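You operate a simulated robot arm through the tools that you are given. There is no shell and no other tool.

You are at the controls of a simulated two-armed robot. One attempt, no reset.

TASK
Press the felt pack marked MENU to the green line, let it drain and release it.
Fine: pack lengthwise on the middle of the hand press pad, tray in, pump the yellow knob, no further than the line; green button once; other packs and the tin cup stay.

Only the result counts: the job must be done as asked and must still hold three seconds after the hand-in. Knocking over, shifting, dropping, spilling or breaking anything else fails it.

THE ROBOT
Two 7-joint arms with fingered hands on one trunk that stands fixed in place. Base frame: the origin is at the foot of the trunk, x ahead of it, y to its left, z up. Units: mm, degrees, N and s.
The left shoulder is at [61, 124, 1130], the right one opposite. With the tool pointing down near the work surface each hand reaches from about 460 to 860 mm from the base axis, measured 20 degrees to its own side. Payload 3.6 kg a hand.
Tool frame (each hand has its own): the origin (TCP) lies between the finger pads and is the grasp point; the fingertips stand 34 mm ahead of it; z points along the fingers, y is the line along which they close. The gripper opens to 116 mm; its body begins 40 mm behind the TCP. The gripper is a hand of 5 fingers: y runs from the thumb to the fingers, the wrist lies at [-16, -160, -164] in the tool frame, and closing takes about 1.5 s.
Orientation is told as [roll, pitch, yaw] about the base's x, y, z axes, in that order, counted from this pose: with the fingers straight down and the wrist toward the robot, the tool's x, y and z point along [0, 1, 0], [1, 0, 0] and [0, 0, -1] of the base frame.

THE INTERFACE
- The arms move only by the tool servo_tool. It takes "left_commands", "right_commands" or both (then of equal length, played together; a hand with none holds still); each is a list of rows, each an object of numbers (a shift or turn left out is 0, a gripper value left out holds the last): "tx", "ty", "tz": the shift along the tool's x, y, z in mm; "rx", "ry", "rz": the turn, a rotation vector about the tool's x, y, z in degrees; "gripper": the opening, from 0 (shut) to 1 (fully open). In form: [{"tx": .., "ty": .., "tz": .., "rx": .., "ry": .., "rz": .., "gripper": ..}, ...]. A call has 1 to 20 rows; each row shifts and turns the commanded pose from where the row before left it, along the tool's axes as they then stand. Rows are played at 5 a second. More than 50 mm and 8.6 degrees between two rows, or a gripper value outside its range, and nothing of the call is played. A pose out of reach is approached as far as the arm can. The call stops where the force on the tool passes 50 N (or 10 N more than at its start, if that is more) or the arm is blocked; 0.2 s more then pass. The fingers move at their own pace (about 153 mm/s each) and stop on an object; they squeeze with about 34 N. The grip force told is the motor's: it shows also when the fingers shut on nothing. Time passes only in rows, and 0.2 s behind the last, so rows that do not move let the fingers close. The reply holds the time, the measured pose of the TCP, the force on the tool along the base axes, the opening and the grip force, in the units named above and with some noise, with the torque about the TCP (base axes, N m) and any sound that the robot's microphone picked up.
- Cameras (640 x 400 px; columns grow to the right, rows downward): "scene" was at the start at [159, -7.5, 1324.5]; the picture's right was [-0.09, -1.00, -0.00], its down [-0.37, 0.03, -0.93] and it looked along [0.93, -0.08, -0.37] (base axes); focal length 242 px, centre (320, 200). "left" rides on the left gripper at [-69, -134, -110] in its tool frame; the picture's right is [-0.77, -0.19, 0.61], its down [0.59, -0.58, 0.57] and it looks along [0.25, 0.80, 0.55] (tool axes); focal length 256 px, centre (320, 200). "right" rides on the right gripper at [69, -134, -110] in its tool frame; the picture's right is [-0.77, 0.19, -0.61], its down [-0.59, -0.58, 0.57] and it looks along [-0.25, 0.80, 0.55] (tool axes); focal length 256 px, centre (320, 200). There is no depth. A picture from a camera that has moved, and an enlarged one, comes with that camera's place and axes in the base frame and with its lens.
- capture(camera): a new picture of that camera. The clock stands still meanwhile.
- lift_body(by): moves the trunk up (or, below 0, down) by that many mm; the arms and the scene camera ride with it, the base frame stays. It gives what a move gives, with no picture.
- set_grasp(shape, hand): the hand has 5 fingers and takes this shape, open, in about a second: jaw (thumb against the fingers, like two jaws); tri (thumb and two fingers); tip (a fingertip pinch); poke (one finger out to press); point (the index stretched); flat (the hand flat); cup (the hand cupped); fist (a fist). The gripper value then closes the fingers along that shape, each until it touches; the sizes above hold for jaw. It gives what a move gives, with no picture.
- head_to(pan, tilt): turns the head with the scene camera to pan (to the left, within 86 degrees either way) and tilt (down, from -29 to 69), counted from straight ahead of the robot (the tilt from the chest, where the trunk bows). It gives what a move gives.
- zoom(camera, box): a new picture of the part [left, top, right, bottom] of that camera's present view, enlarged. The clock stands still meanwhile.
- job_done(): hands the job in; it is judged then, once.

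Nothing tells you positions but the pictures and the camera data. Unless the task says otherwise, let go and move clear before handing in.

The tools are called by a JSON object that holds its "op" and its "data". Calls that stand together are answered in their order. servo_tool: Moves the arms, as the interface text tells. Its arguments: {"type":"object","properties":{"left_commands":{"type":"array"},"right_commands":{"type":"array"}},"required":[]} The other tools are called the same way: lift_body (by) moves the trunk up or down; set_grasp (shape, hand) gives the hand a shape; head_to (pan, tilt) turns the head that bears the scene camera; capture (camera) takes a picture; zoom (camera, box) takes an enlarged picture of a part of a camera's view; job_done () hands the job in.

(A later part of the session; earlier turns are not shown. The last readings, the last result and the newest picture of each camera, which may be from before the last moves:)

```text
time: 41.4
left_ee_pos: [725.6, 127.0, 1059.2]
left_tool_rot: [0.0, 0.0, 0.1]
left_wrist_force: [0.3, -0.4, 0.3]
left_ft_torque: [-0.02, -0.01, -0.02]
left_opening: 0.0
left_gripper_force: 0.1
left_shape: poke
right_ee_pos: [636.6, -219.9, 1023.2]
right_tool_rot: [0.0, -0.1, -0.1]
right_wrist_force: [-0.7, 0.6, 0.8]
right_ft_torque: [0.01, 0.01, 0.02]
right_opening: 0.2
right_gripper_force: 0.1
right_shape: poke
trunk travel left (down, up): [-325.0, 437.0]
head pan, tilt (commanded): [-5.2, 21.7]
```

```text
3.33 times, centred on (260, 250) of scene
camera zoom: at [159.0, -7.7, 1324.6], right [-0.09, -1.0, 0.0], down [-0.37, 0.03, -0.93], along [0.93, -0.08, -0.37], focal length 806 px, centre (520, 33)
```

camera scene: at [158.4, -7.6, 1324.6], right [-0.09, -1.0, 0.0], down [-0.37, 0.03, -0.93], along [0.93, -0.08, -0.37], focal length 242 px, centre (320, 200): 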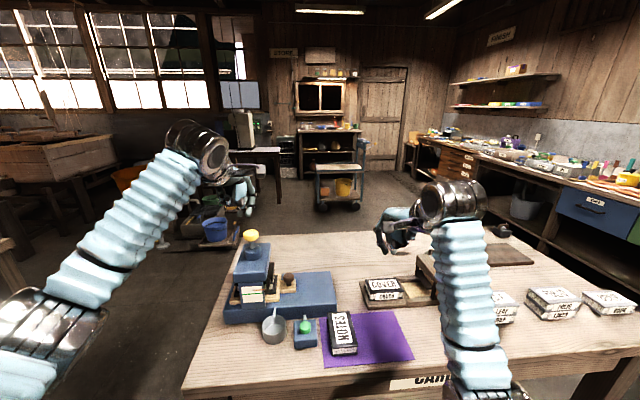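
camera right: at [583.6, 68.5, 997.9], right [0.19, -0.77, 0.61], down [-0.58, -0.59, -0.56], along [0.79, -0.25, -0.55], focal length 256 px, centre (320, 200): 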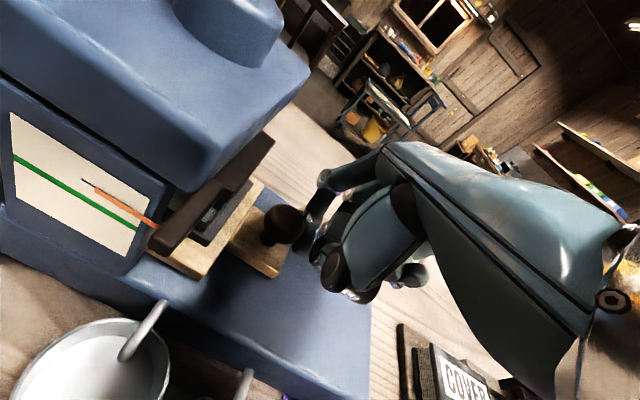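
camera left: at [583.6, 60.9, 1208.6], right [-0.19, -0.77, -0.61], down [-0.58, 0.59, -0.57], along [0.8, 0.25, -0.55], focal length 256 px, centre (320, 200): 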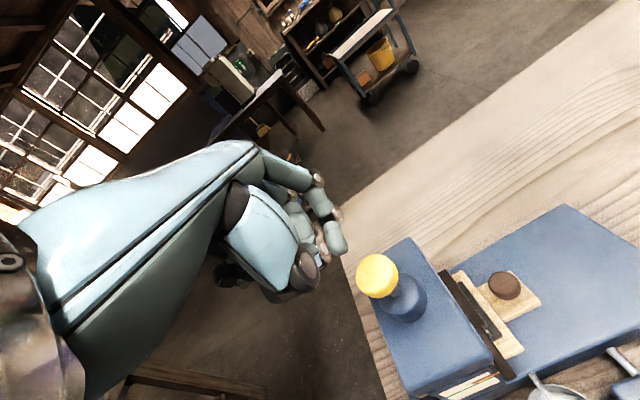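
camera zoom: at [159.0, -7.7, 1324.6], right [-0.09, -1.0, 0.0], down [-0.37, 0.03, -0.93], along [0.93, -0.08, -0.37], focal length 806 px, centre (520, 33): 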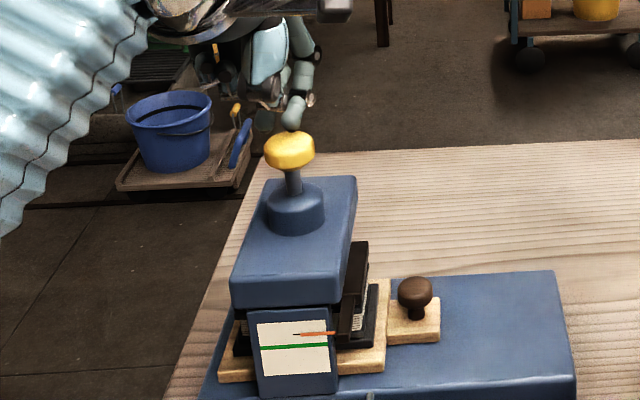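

The fingertip is centred over the knob, ~12 mm above it. I'll press down gently in small steps and watch force and gauge.

{"op": "servo_tool", "data": {"left_commands": [{"tz": 4}, {"tz": 4}, {"tz": 3}, {"tz": 3}, {}]}}

{"op": "zoom", "data": {"camera": "scene", "box": [220, 210, 300, 310]}}

```text
time: 42.6
left_ee_pos: [726.9, 127.5, 1046.1]
left_tool_rot: [0.0, 0.1, 0.0]
left_wrist_force: [0.5, 0.3, 3.0]
left_ft_torque: [-0.01, 0.01, -0.02]
left_opening: 0.4
left_gripper_force: 0.1
left_shape: poke
right_ee_pos: [636.7, -219.0, 1023.3]
right_tool_rot: [0.0, 0.0, 0.0]
right_wrist_force: [0.5, 0.5, -0.7]
right_ft_torque: [0.0, 0.02, 0.03]
right_opening: 0.0
right_gripper_force: 0.1
right_shape: poke
trunk travel left (down, up): [-325.0, 437.0]
head pan, tilt (commanded): [-5.2, 21.7]
```

```text
4.00 times, centred on (260, 260) of scene
camera zoom: at [158.9, -7.6, 1324.6], right [-0.09, -1.0, 0.0], down [-0.37, 0.03, -0.93], along [0.93, -0.08, -0.37], focal length 968 px, centre (560, -40)
```

zoom: 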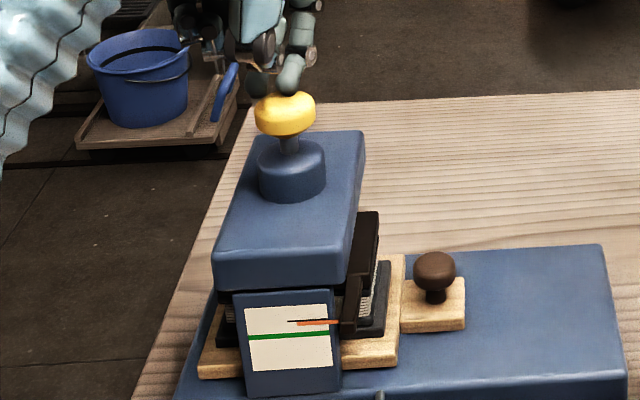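

Contact at TCP z≈1046 with 3 N. I'll press a few millimetres further and read force, sound and gauge.

{"op": "servo_tool", "data": {"left_commands": [{"tz": 2}, {"tz": 2}, {"tz": 2}, {}]}}

{"op": "zoom", "data": {"camera": "scene", "box": [236, 278, 276, 308]}}

{"op": "zoom", "data": {"camera": "scene", "box": [220, 210, 300, 270]}}

```text
time: 43.6
left_ee_pos: [727.5, 128.2, 1040.1]
left_tool_rot: [0.0, -0.1, 0.0]
left_wrist_force: [0.4, 1.0, 4.2]
left_ft_torque: [-0.01, 0.02, 0.03]
left_opening: 0.1
left_gripper_force: 0.0
left_shape: poke
right_ee_pos: [635.3, -219.4, 1022.9]
right_tool_rot: [0.0, 0.0, 0.0]
right_wrist_force: [0.8, -0.3, -0.6]
right_ft_torque: [-0.03, 0.01, 0.02]
right_opening: 0.2
right_gripper_force: 0.2
right_shape: poke
trunk travel left (down, up): [-325.0, 437.0]
head pan, tilt (commanded): [-5.2, 21.7]
```

```text
13.33 times, centred on (256, 293) of scene
camera zoom: at [158.7, -7.7, 1324.6], right [-0.09, -1.0, 0.0], down [-0.37, 0.03, -0.93], along [0.93, -0.08, -0.37], focal length 3226 px, centre (1173, -1040)
```

zoom: 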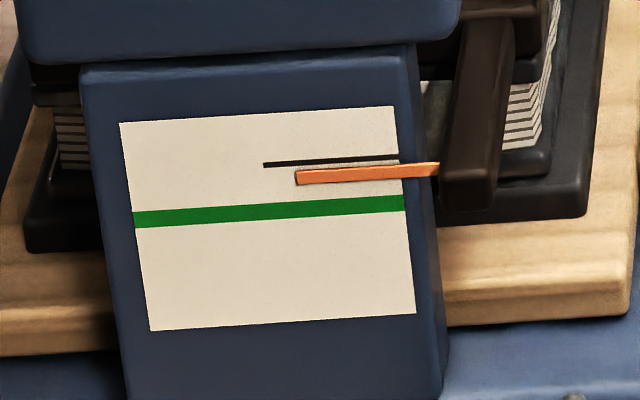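

```text
6.67 times, centred on (260, 240) of scene
camera zoom: at [158.7, -7.7, 1324.6], right [-0.09, -1.0, 0.0], down [-0.37, 0.03, -0.93], along [0.93, -0.08, -0.37], focal length 1613 px, centre (720, -67)
```

zoom: 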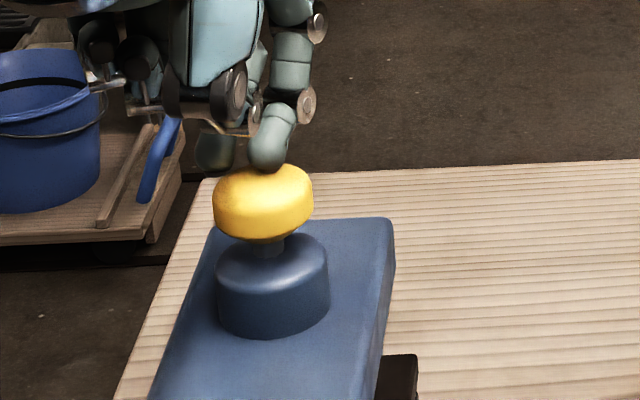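

The thin black stroke is a printed start mark; the orange bar is the moving pointer, and it already follows the knob down smoothly (~2 mm so far). I'll release the knob first to learn whether the platen ratchets or springs back.

{"op": "servo_tool", "data": {"left_commands": [{"tz": 2}, {"tz": 2}, {"tz": 2}, {}]}}

{"op": "zoom", "data": {"camera": "scene", "box": [236, 278, 276, 308]}}

{"op": "zoom", "data": {"camera": "scene", "box": [220, 210, 300, 270]}}

```text
time: 44.6
left_ee_pos: [726.1, 127.7, 1034.1]
left_tool_rot: [0.0, 0.0, 0.0]
left_wrist_force: [0.3, 0.0, 4.9]
left_ft_torque: [-0.03, 0.0, 0.0]
left_opening: 0.2
left_gripper_force: 0.0
left_shape: poke
right_ee_pos: [636.5, -219.1, 1022.3]
right_tool_rot: [0.0, 0.0, 0.1]
right_wrist_force: [1.0, -0.5, 0.8]
right_ft_torque: [-0.01, 0.02, -0.01]
right_opening: 0.0
right_gripper_force: 0.0
right_shape: poke
trunk travel left (down, up): [-325.0, 437.0]
head pan, tilt (commanded): [-5.2, 21.7]
```

```text
13.33 times, centred on (256, 293) of scene
camera zoom: at [158.6, -7.7, 1324.6], right [-0.09, -1.0, 0.0], down [-0.37, 0.03, -0.93], along [0.93, -0.08, -0.37], focal length 3226 px, centre (1173, -1040)
```

zoom: 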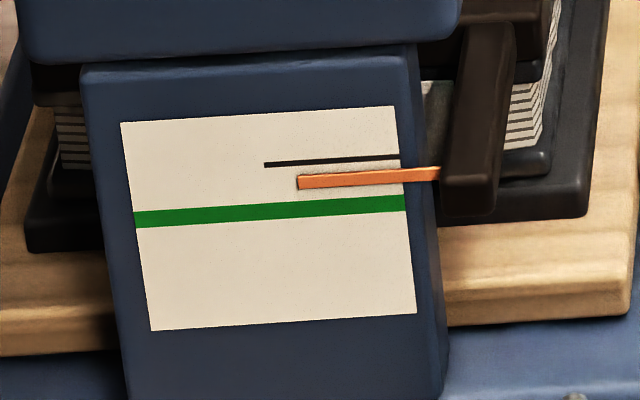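

```text
6.67 times, centred on (260, 240) of scene
camera zoom: at [158.6, -7.7, 1324.6], right [-0.09, -1.0, 0.0], down [-0.37, 0.03, -0.93], along [0.93, -0.08, -0.37], focal length 1613 px, centre (720, -67)
```

zoom: 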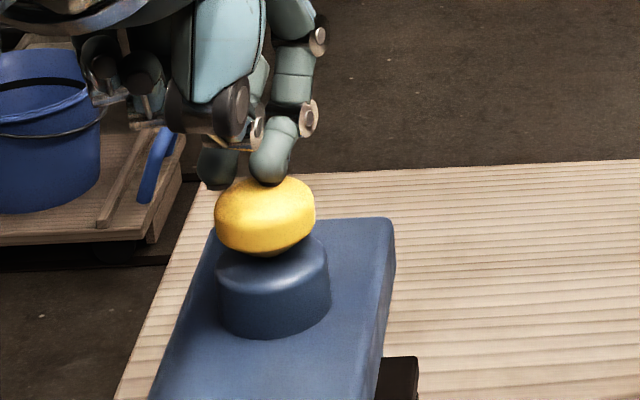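

The pointer has dropped a bit more and the knob is close to its collar. I'll finish this stroke gently.

{"op": "servo_tool", "data": {"left_commands": [{"tz": 1.5}, {"tz": 1.5}, {"tz": 1}, {}]}}

{"op": "zoom", "data": {"camera": "scene", "box": [236, 278, 276, 308]}}

```text
time: 45.6
left_ee_pos: [726.3, 128.4, 1031.9]
left_tool_rot: [-0.1, -0.3, 0.0]
left_wrist_force: [4.0, 0.5, 13.2]
left_ft_torque: [-0.02, -0.11, 0.02]
left_opening: 0.2
left_gripper_force: 0.2
left_shape: poke
right_ee_pos: [635.7, -218.9, 1023.6]
right_tool_rot: [0.0, -0.1, 0.0]
right_wrist_force: [0.1, 0.3, 0.6]
right_ft_torque: [0.02, 0.03, 0.01]
right_opening: 0.0
right_gripper_force: 0.1
right_shape: poke
trunk travel left (down, up): [-325.0, 437.0]
head pan, tilt (commanded): [-5.2, 21.7]
```

```text
13.33 times, centred on (256, 293) of scene
camera zoom: at [158.1, -7.8, 1324.8], right [-0.09, -1.0, 0.0], down [-0.37, 0.03, -0.93], along [0.93, -0.08, -0.37], focal length 3226 px, centre (1173, -1040)
```

zoom: 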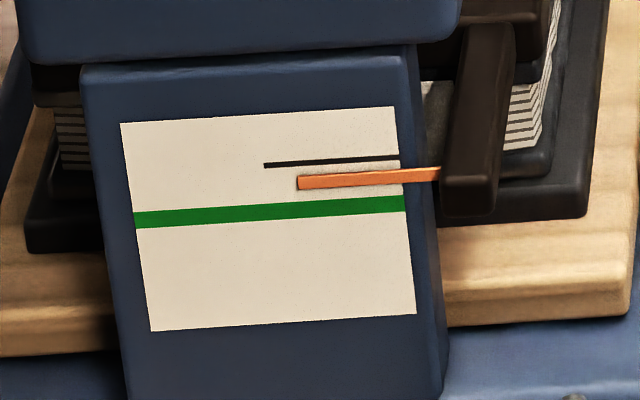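

The stroke bottoms at TCP z≈1032 (13 N); the pointer has moved about 3.3 mm. Now I let the knob rise and look at whether the pointer stays.

{"op": "servo_tool", "data": {"left_commands": [{"tz": -3}, {"tz": -4}, {"tz": -4}, {"tz": -5}, {"tz": -4}, {"tz": -4}, {}]}}

{"op": "zoom", "data": {"camera": "scene", "box": [236, 278, 276, 308]}}

{"op": "zoom", "data": {"camera": "scene", "box": [220, 210, 300, 270]}}

{"op": "zoom", "data": {"camera": "right", "box": [0, 0, 160, 150]}}

```text
time: 47.2
left_ee_pos: [726.8, 127.7, 1052.7]
left_tool_rot: [0.0, 0.0, 0.0]
left_wrist_force: [-0.1, -1.2, 1.8]
left_ft_torque: [0.02, 0.05, 0.01]
left_opening: 0.1
left_gripper_force: 0.1
left_shape: poke
right_ee_pos: [635.9, -218.5, 1022.0]
right_tool_rot: [0.0, 0.0, 0.0]
right_wrist_force: [-0.4, 0.3, 0.8]
right_ft_torque: [-0.01, -0.02, -0.01]
right_opening: 0.1
right_gripper_force: 0.1
right_shape: poke
trunk travel left (down, up): [-325.0, 437.0]
head pan, tilt (commanded): [-5.2, 21.7]
```

```text
13.33 times, centred on (256, 293) of scene
camera zoom: at [158.9, -7.7, 1324.5], right [-0.09, -1.0, 0.0], down [-0.37, 0.03, -0.93], along [0.93, -0.08, -0.37], focal length 3226 px, centre (1173, -1040)
```

zoom: 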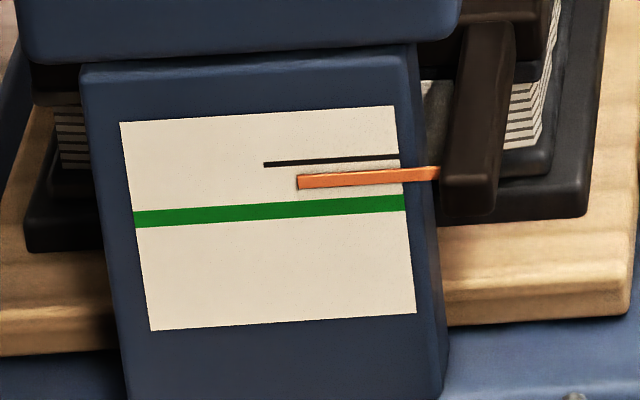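

```text
6.67 times, centred on (260, 240) of scene
camera zoom: at [158.9, -7.7, 1324.5], right [-0.09, -1.0, 0.0], down [-0.37, 0.03, -0.93], along [0.93, -0.08, -0.37], focal length 1613 px, centre (720, -67)
```

zoom: 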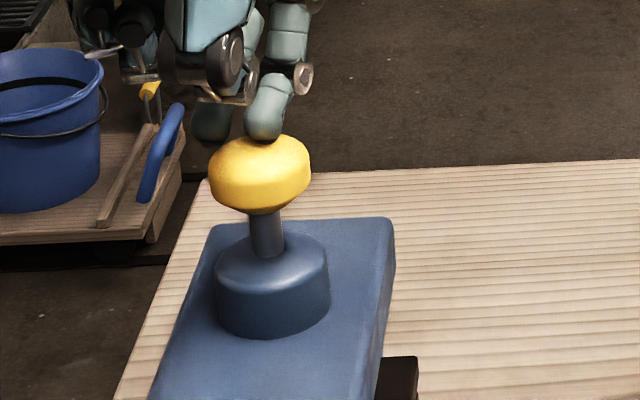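

```text
2.67 times, centred on (80, 75) of right
camera zoom: at [502.1, -148.8, 1133.3], right [0.19, -0.77, 0.61], down [-0.58, -0.59, -0.57], along [0.8, -0.25, -0.55], focal length 683 px, centre (960, 533)
```

zoom: 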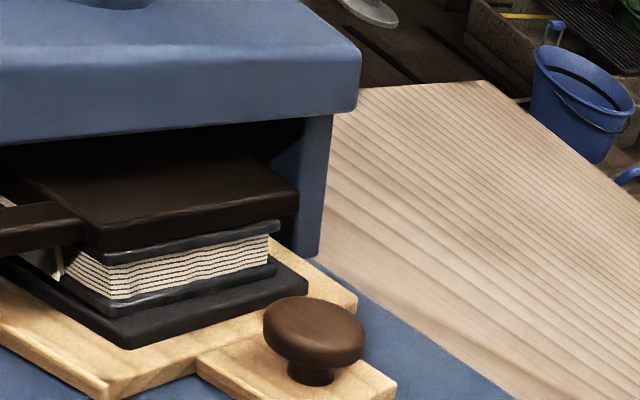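

The press ratchets: the pointer stayed after the knob rose, and the platen now rests on the pack. Second stroke, in careful steps.

{"op": "servo_tool", "data": {"left_commands": [{"tz": 2}, {"tz": 2}, {"tz": 2}, {"tz": 2}, {"tz": 2}, {}]}}

{"op": "zoom", "data": {"camera": "scene", "box": [236, 278, 276, 308]}}

```text
time: 48.6
left_ee_pos: [726.4, 128.7, 1044.3]
left_tool_rot: [-0.1, 0.0, 0.0]
left_wrist_force: [-0.5, -0.5, 3.4]
left_ft_torque: [-0.02, 0.02, 0.0]
left_opening: 0.1
left_gripper_force: 0.1
left_shape: poke
right_ee_pos: [636.3, -220.3, 1022.1]
right_tool_rot: [-0.1, 0.1, 0.0]
right_wrist_force: [0.5, 0.2, -0.4]
right_ft_torque: [0.02, 0.0, 0.0]
right_opening: 0.0
right_gripper_force: 0.1
right_shape: poke
trunk travel left (down, up): [-325.0, 437.0]
head pan, tilt (commanded): [-5.2, 21.7]
```

```text
13.33 times, centred on (256, 293) of scene
camera zoom: at [158.7, -7.7, 1324.6], right [-0.09, -1.0, 0.0], down [-0.37, 0.03, -0.93], along [0.93, -0.08, -0.37], focal length 3226 px, centre (1173, -1040)
```

zoom: 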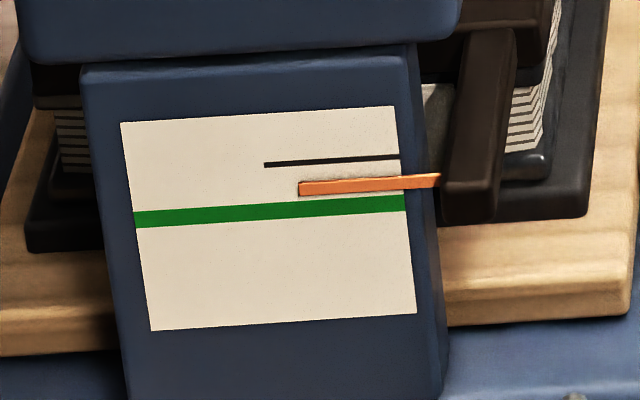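

The pointer keeps following the knob (+1.2 mm for half a stroke). I continue the second stroke.

{"op": "servo_tool", "data": {"left_commands": [{"tz": 2}, {"tz": 2}, {"tz": 2}, {"tz": 2}, {"tz": 1.5}, {}]}}

{"op": "zoom", "data": {"camera": "scene", "box": [236, 278, 276, 308]}}

```text
time: 50.0
left_ee_pos: [726.4, 127.8, 1034.5]
left_tool_rot: [0.0, -0.1, 0.0]
left_wrist_force: [0.2, -0.9, 4.8]
left_ft_torque: [0.0, -0.03, 0.01]
left_opening: 0.0
left_gripper_force: 0.1
left_shape: poke
right_ee_pos: [635.4, -219.6, 1022.8]
right_tool_rot: [0.0, 0.1, 0.1]
right_wrist_force: [0.5, -0.1, -0.8]
right_ft_torque: [0.02, -0.02, -0.03]
right_opening: 0.0
right_gripper_force: 0.1
right_shape: poke
trunk travel left (down, up): [-325.0, 437.0]
head pan, tilt (commanded): [-5.2, 21.7]
```

```text
13.33 times, centred on (256, 293) of scene
camera zoom: at [158.7, -7.8, 1324.6], right [-0.09, -1.0, 0.0], down [-0.37, 0.03, -0.93], along [0.93, -0.08, -0.37], focal length 3226 px, centre (1173, -1040)
```

zoom: 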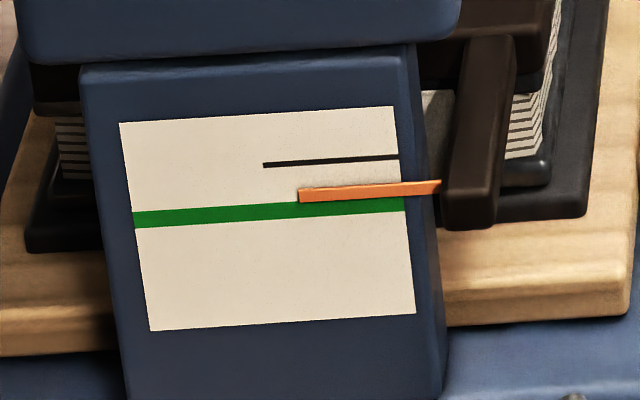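

The pointer is now at the upper edge of the green line. I finish this stroke, let the knob up, and re-read the gauge from two cameras before the last, partial stroke.

{"op": "servo_tool", "data": {"left_commands": [{"tz": 1.5}, {}, {"tz": -3}, {"tz": -4}, {"tz": -4}, {"tz": -4}, {"tz": -4}, {}]}}

{"op": "zoom", "data": {"camera": "scene", "box": [236, 278, 276, 308]}}

{"op": "capture", "data": {"camera": "left"}}

{"op": "zoom", "data": {"camera": "right", "box": [0, 0, 160, 150]}}

```text
time: 51.8
left_ee_pos: [726.8, 128.0, 1051.8]
left_tool_rot: [0.1, 0.0, 0.0]
left_wrist_force: [0.0, 0.9, 1.0]
left_ft_torque: [-0.03, 0.0, 0.01]
left_opening: 0.2
left_gripper_force: 0.0
left_shape: poke
right_ee_pos: [635.1, -218.5, 1022.8]
right_tool_rot: [0.0, 0.0, 0.0]
right_wrist_force: [0.2, 0.6, 0.5]
right_ft_torque: [0.0, 0.04, 0.01]
right_opening: 0.0
right_gripper_force: 0.1
right_shape: poke
trunk travel left (down, up): [-325.0, 437.0]
head pan, tilt (commanded): [-5.2, 21.7]
```

```text
13.33 times, centred on (256, 293) of scene
camera zoom: at [158.9, -7.5, 1324.5], right [-0.09, -1.0, 0.0], down [-0.37, 0.03, -0.93], along [0.93, -0.08, -0.37], focal length 3226 px, centre (1173, -1040)
```

zoom: 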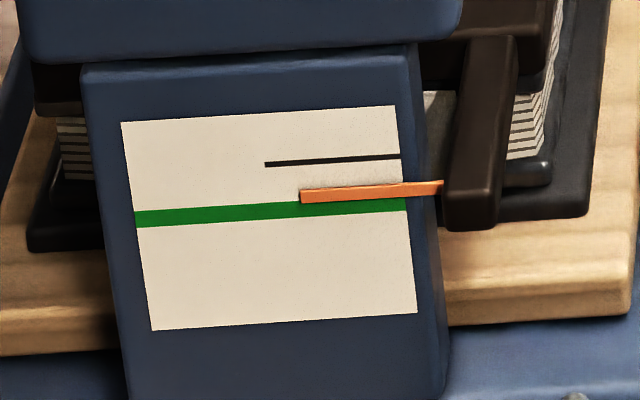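

```text
taken
camera left: at [592.0, 58.1, 1162.8], right [-0.19, -0.77, -0.61], down [-0.58, 0.59, -0.57], along [0.79, 0.25, -0.55], focal length 256 px, centre (320, 200)
```

left: 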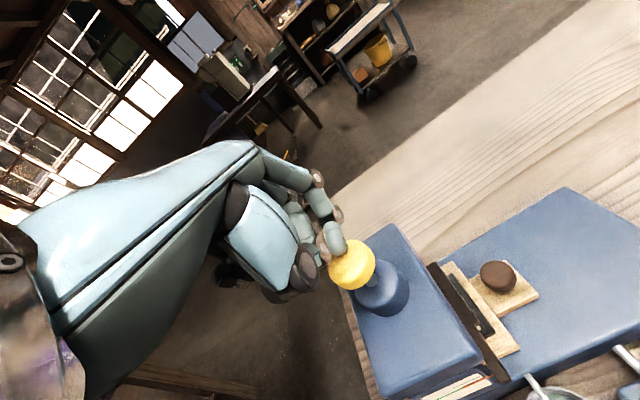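

```text
2.67 times, centred on (80, 75) of right
camera zoom: at [502.1, -148.7, 1133.3], right [0.19, -0.77, 0.61], down [-0.58, -0.59, -0.57], along [0.8, -0.25, -0.55], focal length 683 px, centre (960, 533)
```

zoom: 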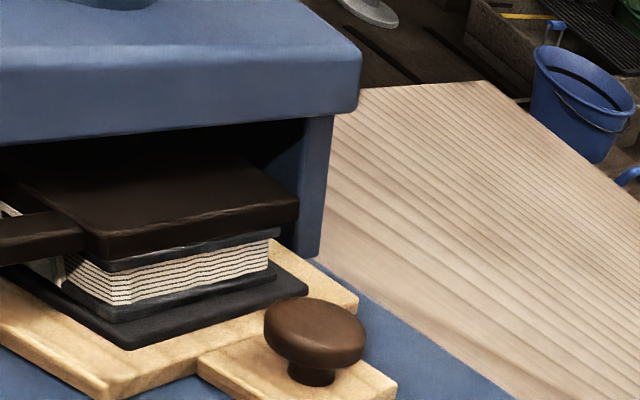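

After two strokes the pointer's centre is ~13 px (≈2.7 mm) above the line's centre; a stroke gives ~3 mm. I'll do the third stroke in stages and watch it reach the line.

{"op": "servo_tool", "data": {"left_commands": [{"tz": 2}, {"tz": 2}, {"tz": 2}, {"tz": 2}, {"tz": 2}, {"tz": 2}, {}]}}

{"op": "zoom", "data": {"camera": "scene", "box": [236, 278, 276, 308]}}

```text
time: 53.4
left_ee_pos: [726.6, 127.7, 1038.9]
left_tool_rot: [0.1, -0.1, -0.1]
left_wrist_force: [2.1, 0.3, 3.7]
left_ft_torque: [-0.01, -0.05, 0.01]
left_opening: 0.0
left_gripper_force: 0.1
left_shape: poke
right_ee_pos: [637.0, -219.8, 1022.9]
right_tool_rot: [0.0, 0.0, 0.0]
right_wrist_force: [-1.0, 0.2, -0.4]
right_ft_torque: [-0.01, 0.02, 0.0]
right_opening: 0.3
right_gripper_force: 0.1
right_shape: poke
trunk travel left (down, up): [-325.0, 437.0]
head pan, tilt (commanded): [-5.2, 21.7]
```

```text
13.33 times, centred on (256, 293) of scene
camera zoom: at [158.9, -7.7, 1324.6], right [-0.09, -1.0, 0.0], down [-0.37, 0.03, -0.93], along [0.93, -0.08, -0.37], focal length 3226 px, centre (1173, -1040)
```

zoom: 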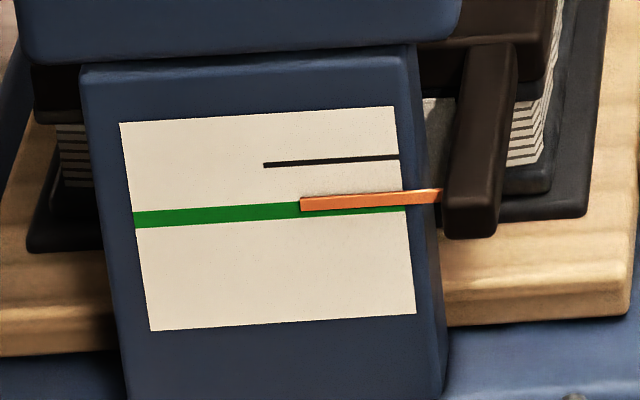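

The pointer is overlapping the upper half of the line. A few millimetres more of knob travel.

{"op": "servo_tool", "data": {"left_commands": [{"tz": 1.5}, {"tz": 1.5}, {"tz": 1}, {}]}}

{"op": "zoom", "data": {"camera": "scene", "box": [236, 278, 276, 308]}}

{"op": "zoom", "data": {"camera": "scene", "box": [248, 284, 268, 300]}}

```text
time: 54.4
left_ee_pos: [725.6, 127.2, 1036.3]
left_tool_rot: [0.0, 0.0, 0.0]
left_wrist_force: [0.9, 1.1, 4.7]
left_ft_torque: [0.03, -0.01, -0.02]
left_opening: 0.0
left_gripper_force: 0.1
left_shape: poke
right_ee_pos: [637.2, -218.6, 1023.1]
right_tool_rot: [0.1, 0.0, 0.0]
right_wrist_force: [0.3, 0.3, 0.5]
right_ft_torque: [0.01, 0.02, -0.01]
right_opening: 0.2
right_gripper_force: 0.0
right_shape: poke
trunk travel left (down, up): [-325.0, 437.0]
head pan, tilt (commanded): [-5.2, 21.7]
```

```text
13.33 times, centred on (256, 293) of scene
camera zoom: at [158.7, -7.7, 1324.6], right [-0.09, -1.0, 0.0], down [-0.37, 0.03, -0.93], along [0.93, -0.08, -0.37], focal length 3226 px, centre (1173, -1040)
```

zoom: 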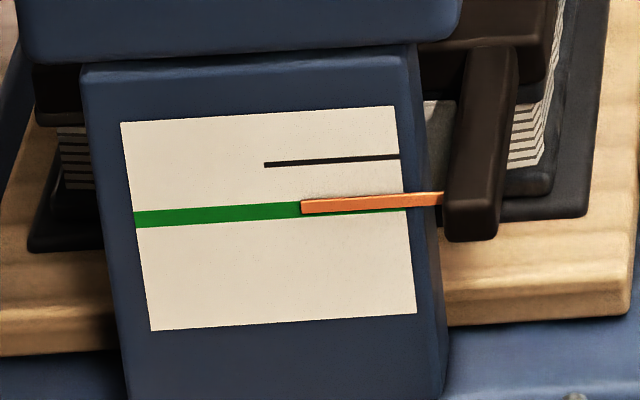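

```text
16.00 times, centred on (258, 292) of scene
camera zoom: at [158.7, -7.7, 1324.6], right [-0.09, -1.0, 0.0], down [-0.37, 0.03, -0.93], along [0.93, -0.08, -0.37], focal length 3871 px, centre (1312, -1272)
```

zoom: 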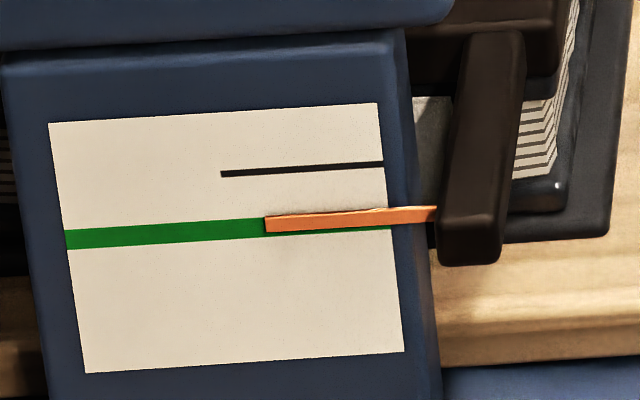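

The pointer's now visually almost centred on the line, with parallax making it look slightly lower than it truly is. The last 2–3 mm of this stroke should land it on the line; I'll finish it and look.

{"op": "servo_tool", "data": {"left_commands": [{"tz": 1}, {"tz": 1}, {}]}}

{"op": "zoom", "data": {"camera": "scene", "box": [248, 284, 268, 300]}}

{"op": "zoom", "data": {"camera": "left", "box": [400, 340, 500, 400]}}

```text
time: 55.2
left_ee_pos: [726.0, 127.2, 1034.2]
left_tool_rot: [0.0, 0.1, 0.0]
left_wrist_force: [0.8, 0.6, 4.5]
left_ft_torque: [0.02, -0.05, -0.04]
left_opening: 0.0
left_gripper_force: 0.0
left_shape: poke
right_ee_pos: [636.6, -218.8, 1023.2]
right_tool_rot: [0.0, 0.0, -0.1]
right_wrist_force: [-0.9, 0.5, 0.5]
right_ft_torque: [-0.03, -0.02, 0.02]
right_opening: 0.0
right_gripper_force: 0.1
right_shape: poke
trunk travel left (down, up): [-325.0, 437.0]
head pan, tilt (commanded): [-5.2, 21.7]
```

```text
16.00 times, centred on (258, 292) of scene
camera zoom: at [158.8, -7.7, 1324.6], right [-0.09, -1.0, 0.0], down [-0.37, 0.03, -0.93], along [0.93, -0.08, -0.37], focal length 3871 px, centre (1312, -1272)
```

zoom: 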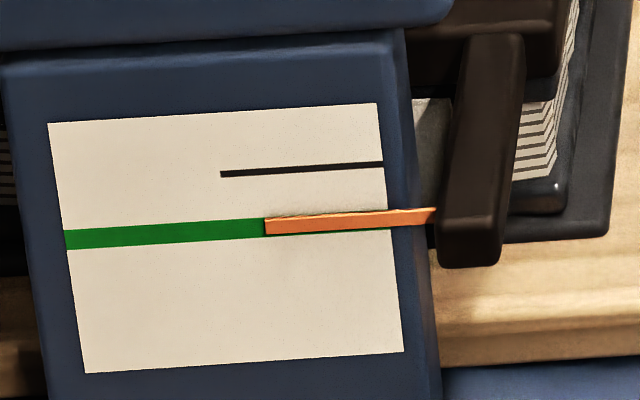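

```text
6.40 times, centred on (450, 370) of left
camera zoom: at [591.7, 58.0, 1145.1], right [-0.19, -0.77, -0.61], down [-0.58, 0.59, -0.57], along [0.8, 0.25, -0.55], focal length 1638 px, centre (-512, -888)
```

zoom: 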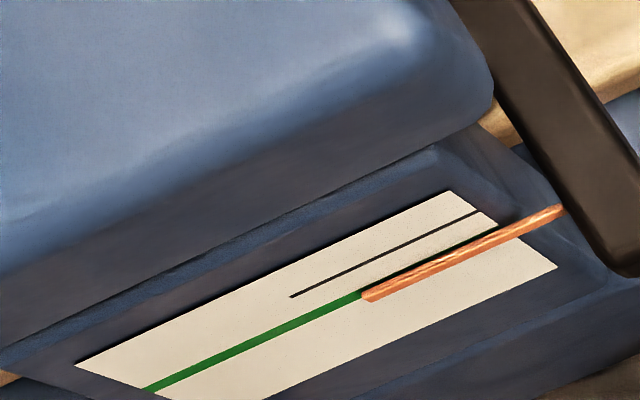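

Comparing both views, the pointer's true centre is ~0.9 mm above the line's centre, already inside the line's band. I'll bottom out this stroke, release, and re-measure.

{"op": "servo_tool", "data": {"left_commands": [{"tz": 1.2}, {}, {"tz": -3}, {"tz": -4}, {"tz": -4}, {"tz": -4}, {"tz": -4}, {}]}}

{"op": "zoom", "data": {"camera": "scene", "box": [248, 284, 268, 300]}}

{"op": "zoom", "data": {"camera": "left", "box": [410, 350, 510, 400]}}

{"op": "zoom", "data": {"camera": "scene", "box": [230, 270, 320, 350]}}

```text
time: 57.0
left_ee_pos: [726.5, 127.8, 1051.8]
left_tool_rot: [-0.1, 0.0, 0.1]
left_wrist_force: [-0.4, 1.3, 1.7]
left_ft_torque: [0.0, 0.02, 0.02]
left_opening: 0.1
left_gripper_force: 0.0
left_shape: poke
right_ee_pos: [636.6, -219.0, 1022.7]
right_tool_rot: [0.0, 0.0, 0.1]
right_wrist_force: [0.2, 0.2, -0.1]
right_ft_torque: [-0.01, 0.0, -0.01]
right_opening: 0.2
right_gripper_force: 0.1
right_shape: poke
trunk travel left (down, up): [-325.0, 437.0]
head pan, tilt (commanded): [-5.2, 21.7]
```

```text
16.00 times, centred on (258, 292) of scene
camera zoom: at [159.0, -7.6, 1324.5], right [-0.09, -1.0, 0.0], down [-0.37, 0.03, -0.93], along [0.93, -0.08, -0.37], focal length 3871 px, centre (1312, -1272)
```

zoom: 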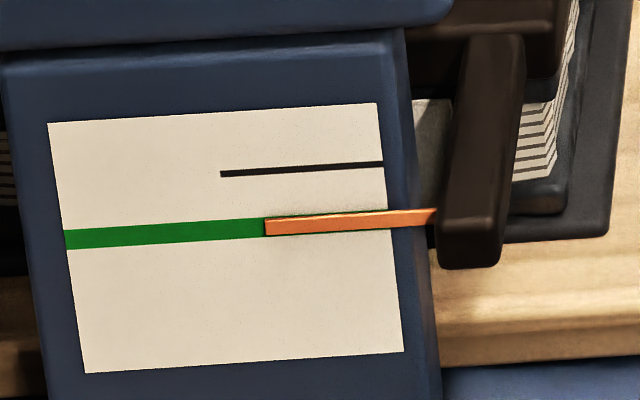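

```text
6.40 times, centred on (460, 375) of left
camera zoom: at [591.9, 57.9, 1162.8], right [-0.19, -0.77, -0.61], down [-0.58, 0.59, -0.57], along [0.79, 0.25, -0.55], focal length 1638 px, centre (-576, -920)
```

zoom: 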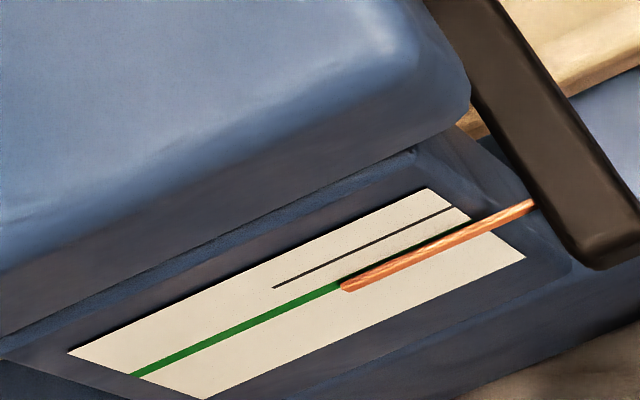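

```text
5.00 times, centred on (275, 310) of scene
camera zoom: at [159.0, -7.6, 1324.5], right [-0.09, -1.0, 0.0], down [-0.37, 0.03, -0.93], along [0.93, -0.08, -0.37], focal length 1210 px, centre (545, -350)
```

zoom: 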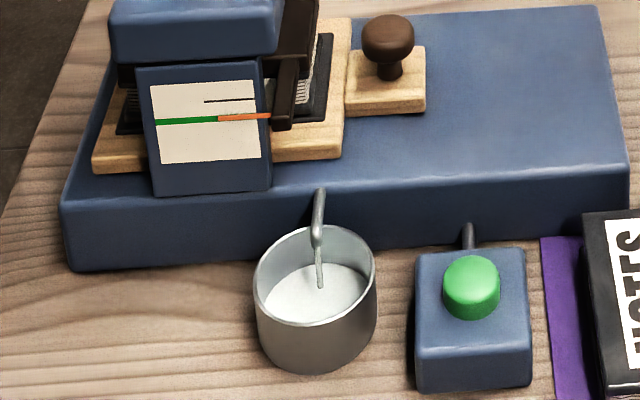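

Liquid is now draining from the spout into the tin cup, and the pointer lies on the line; my two-view estimate puts it ~0.6 mm short of the line's centre. I'll free the knob fully and add just a sliver of a stroke, checking closely.

{"op": "servo_tool", "data": {"left_commands": [{"tz": -3}, {}, {"tz": 2}, {"tz": 2}, {"tz": 1.5}, {}]}}

{"op": "zoom", "data": {"camera": "scene", "box": [248, 284, 268, 300]}}

{"op": "zoom", "data": {"camera": "left", "box": [410, 350, 510, 400]}}

```text
time: 58.4
left_ee_pos: [726.0, 127.1, 1048.9]
left_tool_rot: [0.0, 0.0, 0.0]
left_wrist_force: [0.0, -0.8, 2.7]
left_ft_torque: [-0.01, -0.02, 0.0]
left_opening: 0.0
left_gripper_force: 0.2
left_shape: poke
right_ee_pos: [636.5, -219.5, 1022.0]
right_tool_rot: [0.0, 0.0, 0.1]
right_wrist_force: [-0.9, -0.7, 0.4]
right_ft_torque: [0.03, -0.01, 0.03]
right_opening: 0.2
right_gripper_force: 0.0
right_shape: poke
trunk travel left (down, up): [-325.0, 437.0]
head pan, tilt (commanded): [-5.2, 21.7]
```

```text
16.00 times, centred on (258, 292) of scene
camera zoom: at [159.0, -7.6, 1324.6], right [-0.09, -1.0, 0.0], down [-0.37, 0.03, -0.93], along [0.93, -0.08, -0.37], focal length 3871 px, centre (1312, -1272)
```

zoom: 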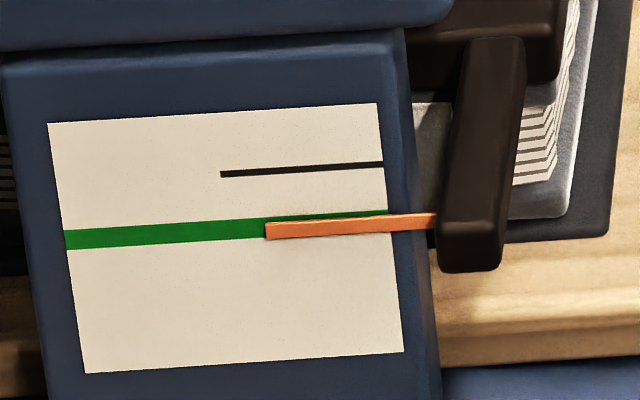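

```text
6.40 times, centred on (460, 375) of left
camera zoom: at [591.8, 57.8, 1160.0], right [-0.19, -0.77, -0.61], down [-0.58, 0.59, -0.57], along [0.8, 0.25, -0.55], focal length 1638 px, centre (-576, -920)
```

zoom: 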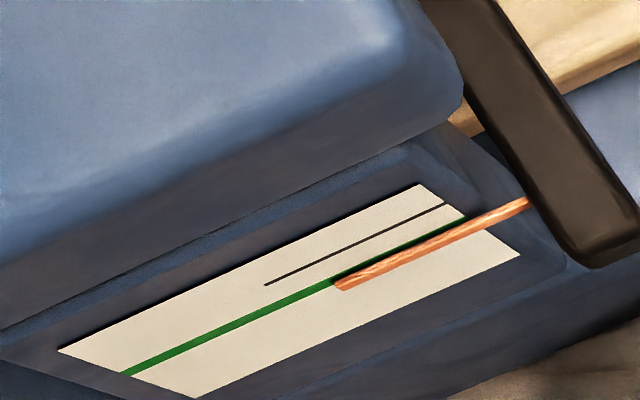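

The pointer is now centred on the green line (allowing for parallax). No more pumping: I lift the left finger well clear of the knob and watch the draining.

{"op": "servo_tool", "data": {"left_commands": [{"tz": -4}, {"tz": -10}, {"tz": -30}, {"tz": -40}, {"tz": -40}, {}]}}

{"op": "zoom", "data": {"camera": "scene", "box": [230, 270, 320, 350]}}

{"op": "zoom", "data": {"camera": "scene", "box": [248, 284, 268, 300]}}

{"op": "zoom", "data": {"camera": "right", "box": [0, 0, 160, 150]}}

```text
time: 59.8
left_ee_pos: [726.0, 129.7, 1173.0]
left_tool_rot: [-0.2, 0.1, 0.0]
left_wrist_force: [-0.4, 0.0, 0.3]
left_ft_torque: [-0.01, 0.03, -0.04]
left_opening: 0.0
left_gripper_force: 0.0
left_shape: poke
right_ee_pos: [638.1, -218.0, 1022.5]
right_tool_rot: [0.0, 0.0, 0.0]
right_wrist_force: [0.0, 0.7, 0.7]
right_ft_torque: [0.04, 0.01, 0.0]
right_opening: 0.0
right_gripper_force: 0.1
right_shape: poke
trunk travel left (down, up): [-325.0, 437.0]
head pan, tilt (commanded): [-5.2, 21.7]
```

```text
5.00 times, centred on (275, 310) of scene
camera zoom: at [160.0, -7.5, 1324.5], right [-0.09, -1.0, 0.0], down [-0.37, 0.03, -0.93], along [0.93, -0.08, -0.37], focal length 1210 px, centre (545, -350)
```

zoom: 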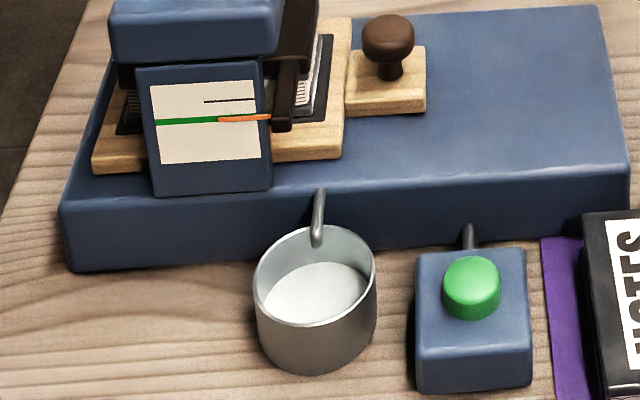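

```text
16.00 times, centred on (258, 292) of scene
camera zoom: at [160.0, -7.5, 1324.5], right [-0.09, -1.0, 0.0], down [-0.37, 0.03, -0.93], along [0.93, -0.08, -0.37], focal length 3871 px, centre (1312, -1272)
```

zoom: 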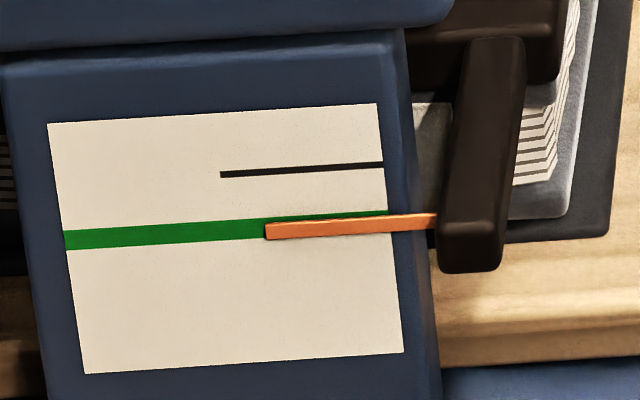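

```text
2.67 times, centred on (80, 75) of right
camera zoom: at [503.0, -148.7, 1132.9], right [0.19, -0.77, 0.61], down [-0.58, -0.59, -0.56], along [0.79, -0.25, -0.55], focal length 683 px, centre (960, 533)
```

zoom: 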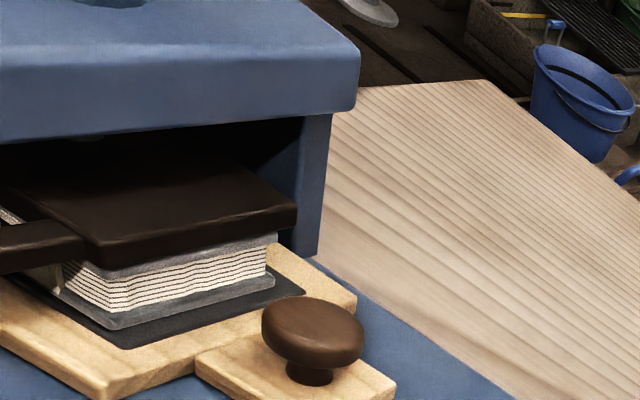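

The stream has stopped and the pack has turned pale (drained), with the pointer still on the line. I'll wait several more seconds so the draining is surely complete, and meanwhile inspect the right hand's poke finger for the button.

{"op": "servo_tool", "data": {"left_commands": [{"ty": -20}, {"ty": -30}, {"ty": -30}, {"ty": -30}, {}, {}, {}, {}, {}, {}, {}, {}, {}, {}, {}, {}, {}, {}, {}, {}]}}

{"op": "zoom", "data": {"camera": "scene", "box": [360, 180, 460, 270]}}

{"op": "zoom", "data": {"camera": "scene", "box": [230, 270, 320, 350]}}

{"op": "capture", "data": {"camera": "left"}}

```text
time: 64.0
left_ee_pos: [617.0, 127.6, 1173.2]
left_tool_rot: [0.0, 0.0, 0.0]
left_wrist_force: [-0.6, -0.5, -0.5]
left_ft_torque: [0.01, -0.02, -0.01]
left_opening: 0.0
left_gripper_force: 0.1
left_shape: poke
right_ee_pos: [636.5, -219.0, 1023.6]
right_tool_rot: [-0.1, 0.1, 0.0]
right_wrist_force: [0.1, -0.1, 1.0]
right_ft_torque: [0.02, 0.0, 0.03]
right_opening: 0.0
right_gripper_force: 0.0
right_shape: poke
trunk travel left (down, up): [-325.0, 437.0]
head pan, tilt (commanded): [-5.2, 21.7]
```

```text
4.44 times, centred on (410, 225) of scene
camera zoom: at [159.1, -7.6, 1324.5], right [-0.09, -1.0, 0.0], down [-0.37, 0.03, -0.93], along [0.93, -0.08, -0.37], focal length 1075 px, centre (-80, 89)
```

zoom: 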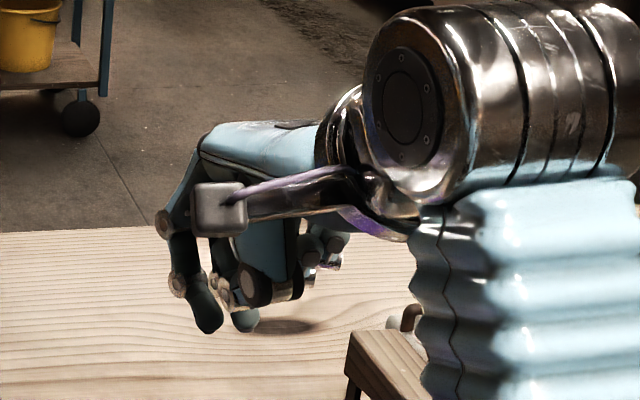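

```text
5.00 times, centred on (275, 310) of scene
camera zoom: at [159.1, -7.6, 1324.5], right [-0.09, -1.0, 0.0], down [-0.37, 0.03, -0.93], along [0.93, -0.08, -0.37], focal length 1210 px, centre (545, -350)
```

zoom: 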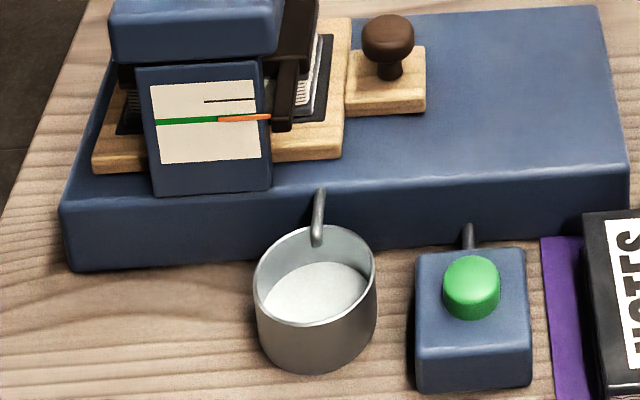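

```text
taken
camera left: at [482.5, 59.1, 1283.6], right [-0.19, -0.77, -0.61], down [-0.58, 0.59, -0.57], along [0.8, 0.25, -0.55], focal length 256 px, centre (320, 200)
```

left: 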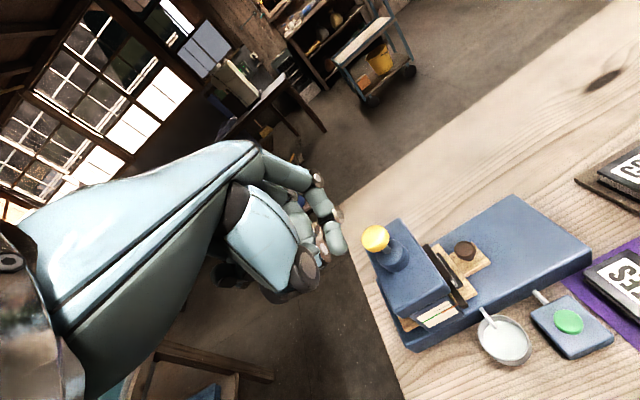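

Draining has ended (no stream, pointer steady on the line). Now I check which fingertip is lowest in the right hand's poke shape before approaching the green button.

{"op": "zoom", "data": {"camera": "right", "box": [260, 150, 420, 310]}}

{"op": "zoom", "data": {"camera": "scene", "box": [380, 220, 430, 260]}}

```text
2.50 times, centred on (340, 230) of right
camera zoom: at [502.3, -148.8, 1133.2], right [0.19, -0.77, 0.61], down [-0.58, -0.59, -0.57], along [0.79, -0.25, -0.55], focal length 640 px, centre (270, 125)
```

zoom: 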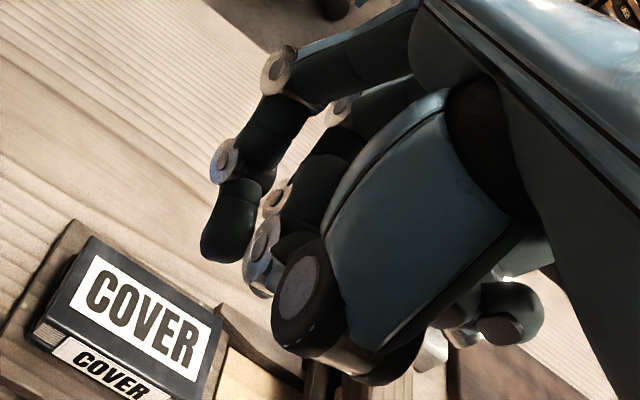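

```text
10.00 times, centred on (405, 240) of scene
camera zoom: at [159.1, -7.6, 1324.5], right [-0.09, -1.0, 0.0], down [-0.37, 0.03, -0.93], along [0.93, -0.08, -0.37], focal length 2419 px, centre (-530, -200)
```

zoom: 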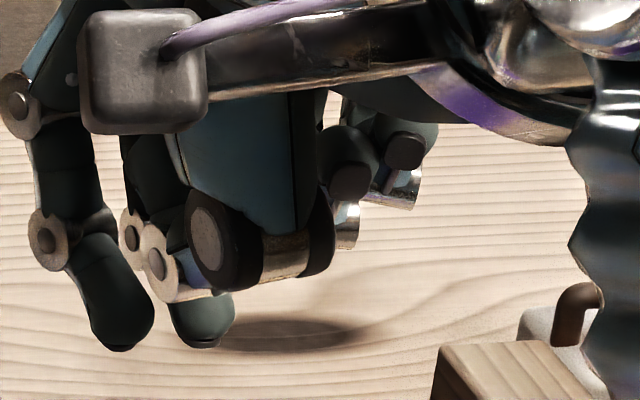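

Index and middle tips are level in this shape, so I'll roll the hand slightly to make the index the lowest. I'm moving the left hand back up out of the way and the right hand above the green button (~596, −11, 822).

{"op": "servo_tool", "data": {"left_commands": [{"tz": -30, "tx": 10, "ty": -10}, {"tz": -30, "tx": 10, "ty": -10}, {"tz": -30, "tx": 10, "ty": -10}, {"tz": -30, "tx": 10}, {}, {}, {}, {}, {}, {}], "right_commands": [{}, {"ty": -13, "tx": 30}, {"ty": -13, "tx": 40}, {"ty": -12, "tx": 40}, {"tx": 40}, {"tx": 40}, {"tx": 12}, {"ry": -8.5}, {"tz": 30}, {}]}}

{"op": "capture", "data": {"camera": "right"}}

{"op": "zoom", "data": {"camera": "scene", "box": [220, 180, 380, 360]}}

{"op": "capture", "data": {"camera": "left"}}

```text
time: 66.2
left_ee_pos: [587.1, 169.4, 1292.7]
left_tool_rot: [-0.1, 0.0, 0.0]
left_wrist_force: [0.3, -0.1, 0.1]
left_ft_torque: [-0.01, 0.0, 0.03]
left_opening: 0.1
left_gripper_force: 0.1
left_shape: poke
right_ee_pos: [599.2, -19.9, 993.7]
right_tool_rot: [-8.6, 0.0, 0.0]
right_wrist_force: [-0.8, 0.8, 0.0]
right_ft_torque: [-0.01, 0.01, -0.04]
right_opening: 0.0
right_gripper_force: 0.0
right_shape: poke
trunk travel left (down, up): [-325.0, 437.0]
head pan, tilt (commanded): [-5.2, 21.7]
```

```text
taken
camera right: at [465.4, 65.6, 1091.7], right [0.19, -0.67, 0.72], down [-0.58, -0.67, -0.47], along [0.8, -0.33, -0.51], focal length 256 px, centre (320, 200)
```

right: 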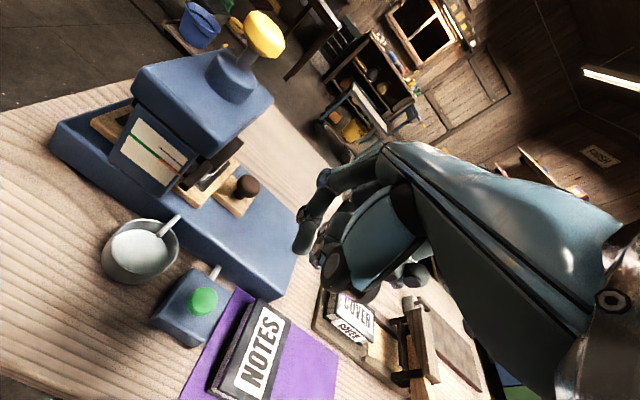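

```text
2.22 times, centred on (300, 270) of scene
camera zoom: at [159.2, -6.9, 1324.6], right [-0.09, -1.0, 0.0], down [-0.37, 0.03, -0.93], along [0.93, -0.08, -0.37], focal length 538 px, centre (364, 44)
```

zoom: 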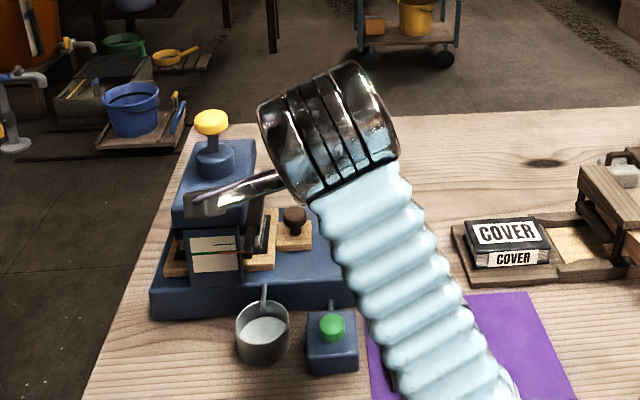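

```text
taken
camera left: at [452.3, 98.9, 1403.6], right [-0.19, -0.77, -0.61], down [-0.58, 0.59, -0.57], along [0.8, 0.25, -0.55], focal length 256 px, centre (320, 200)
```

left: 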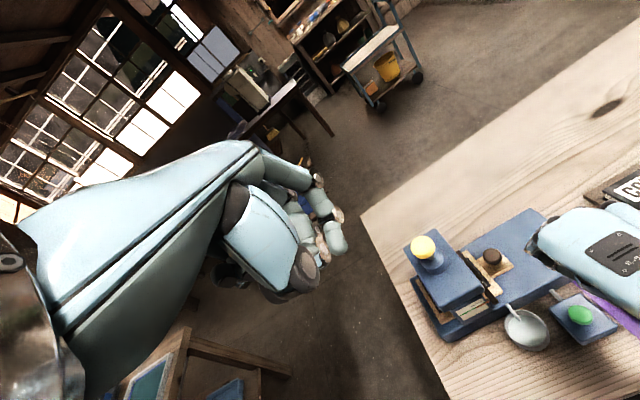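

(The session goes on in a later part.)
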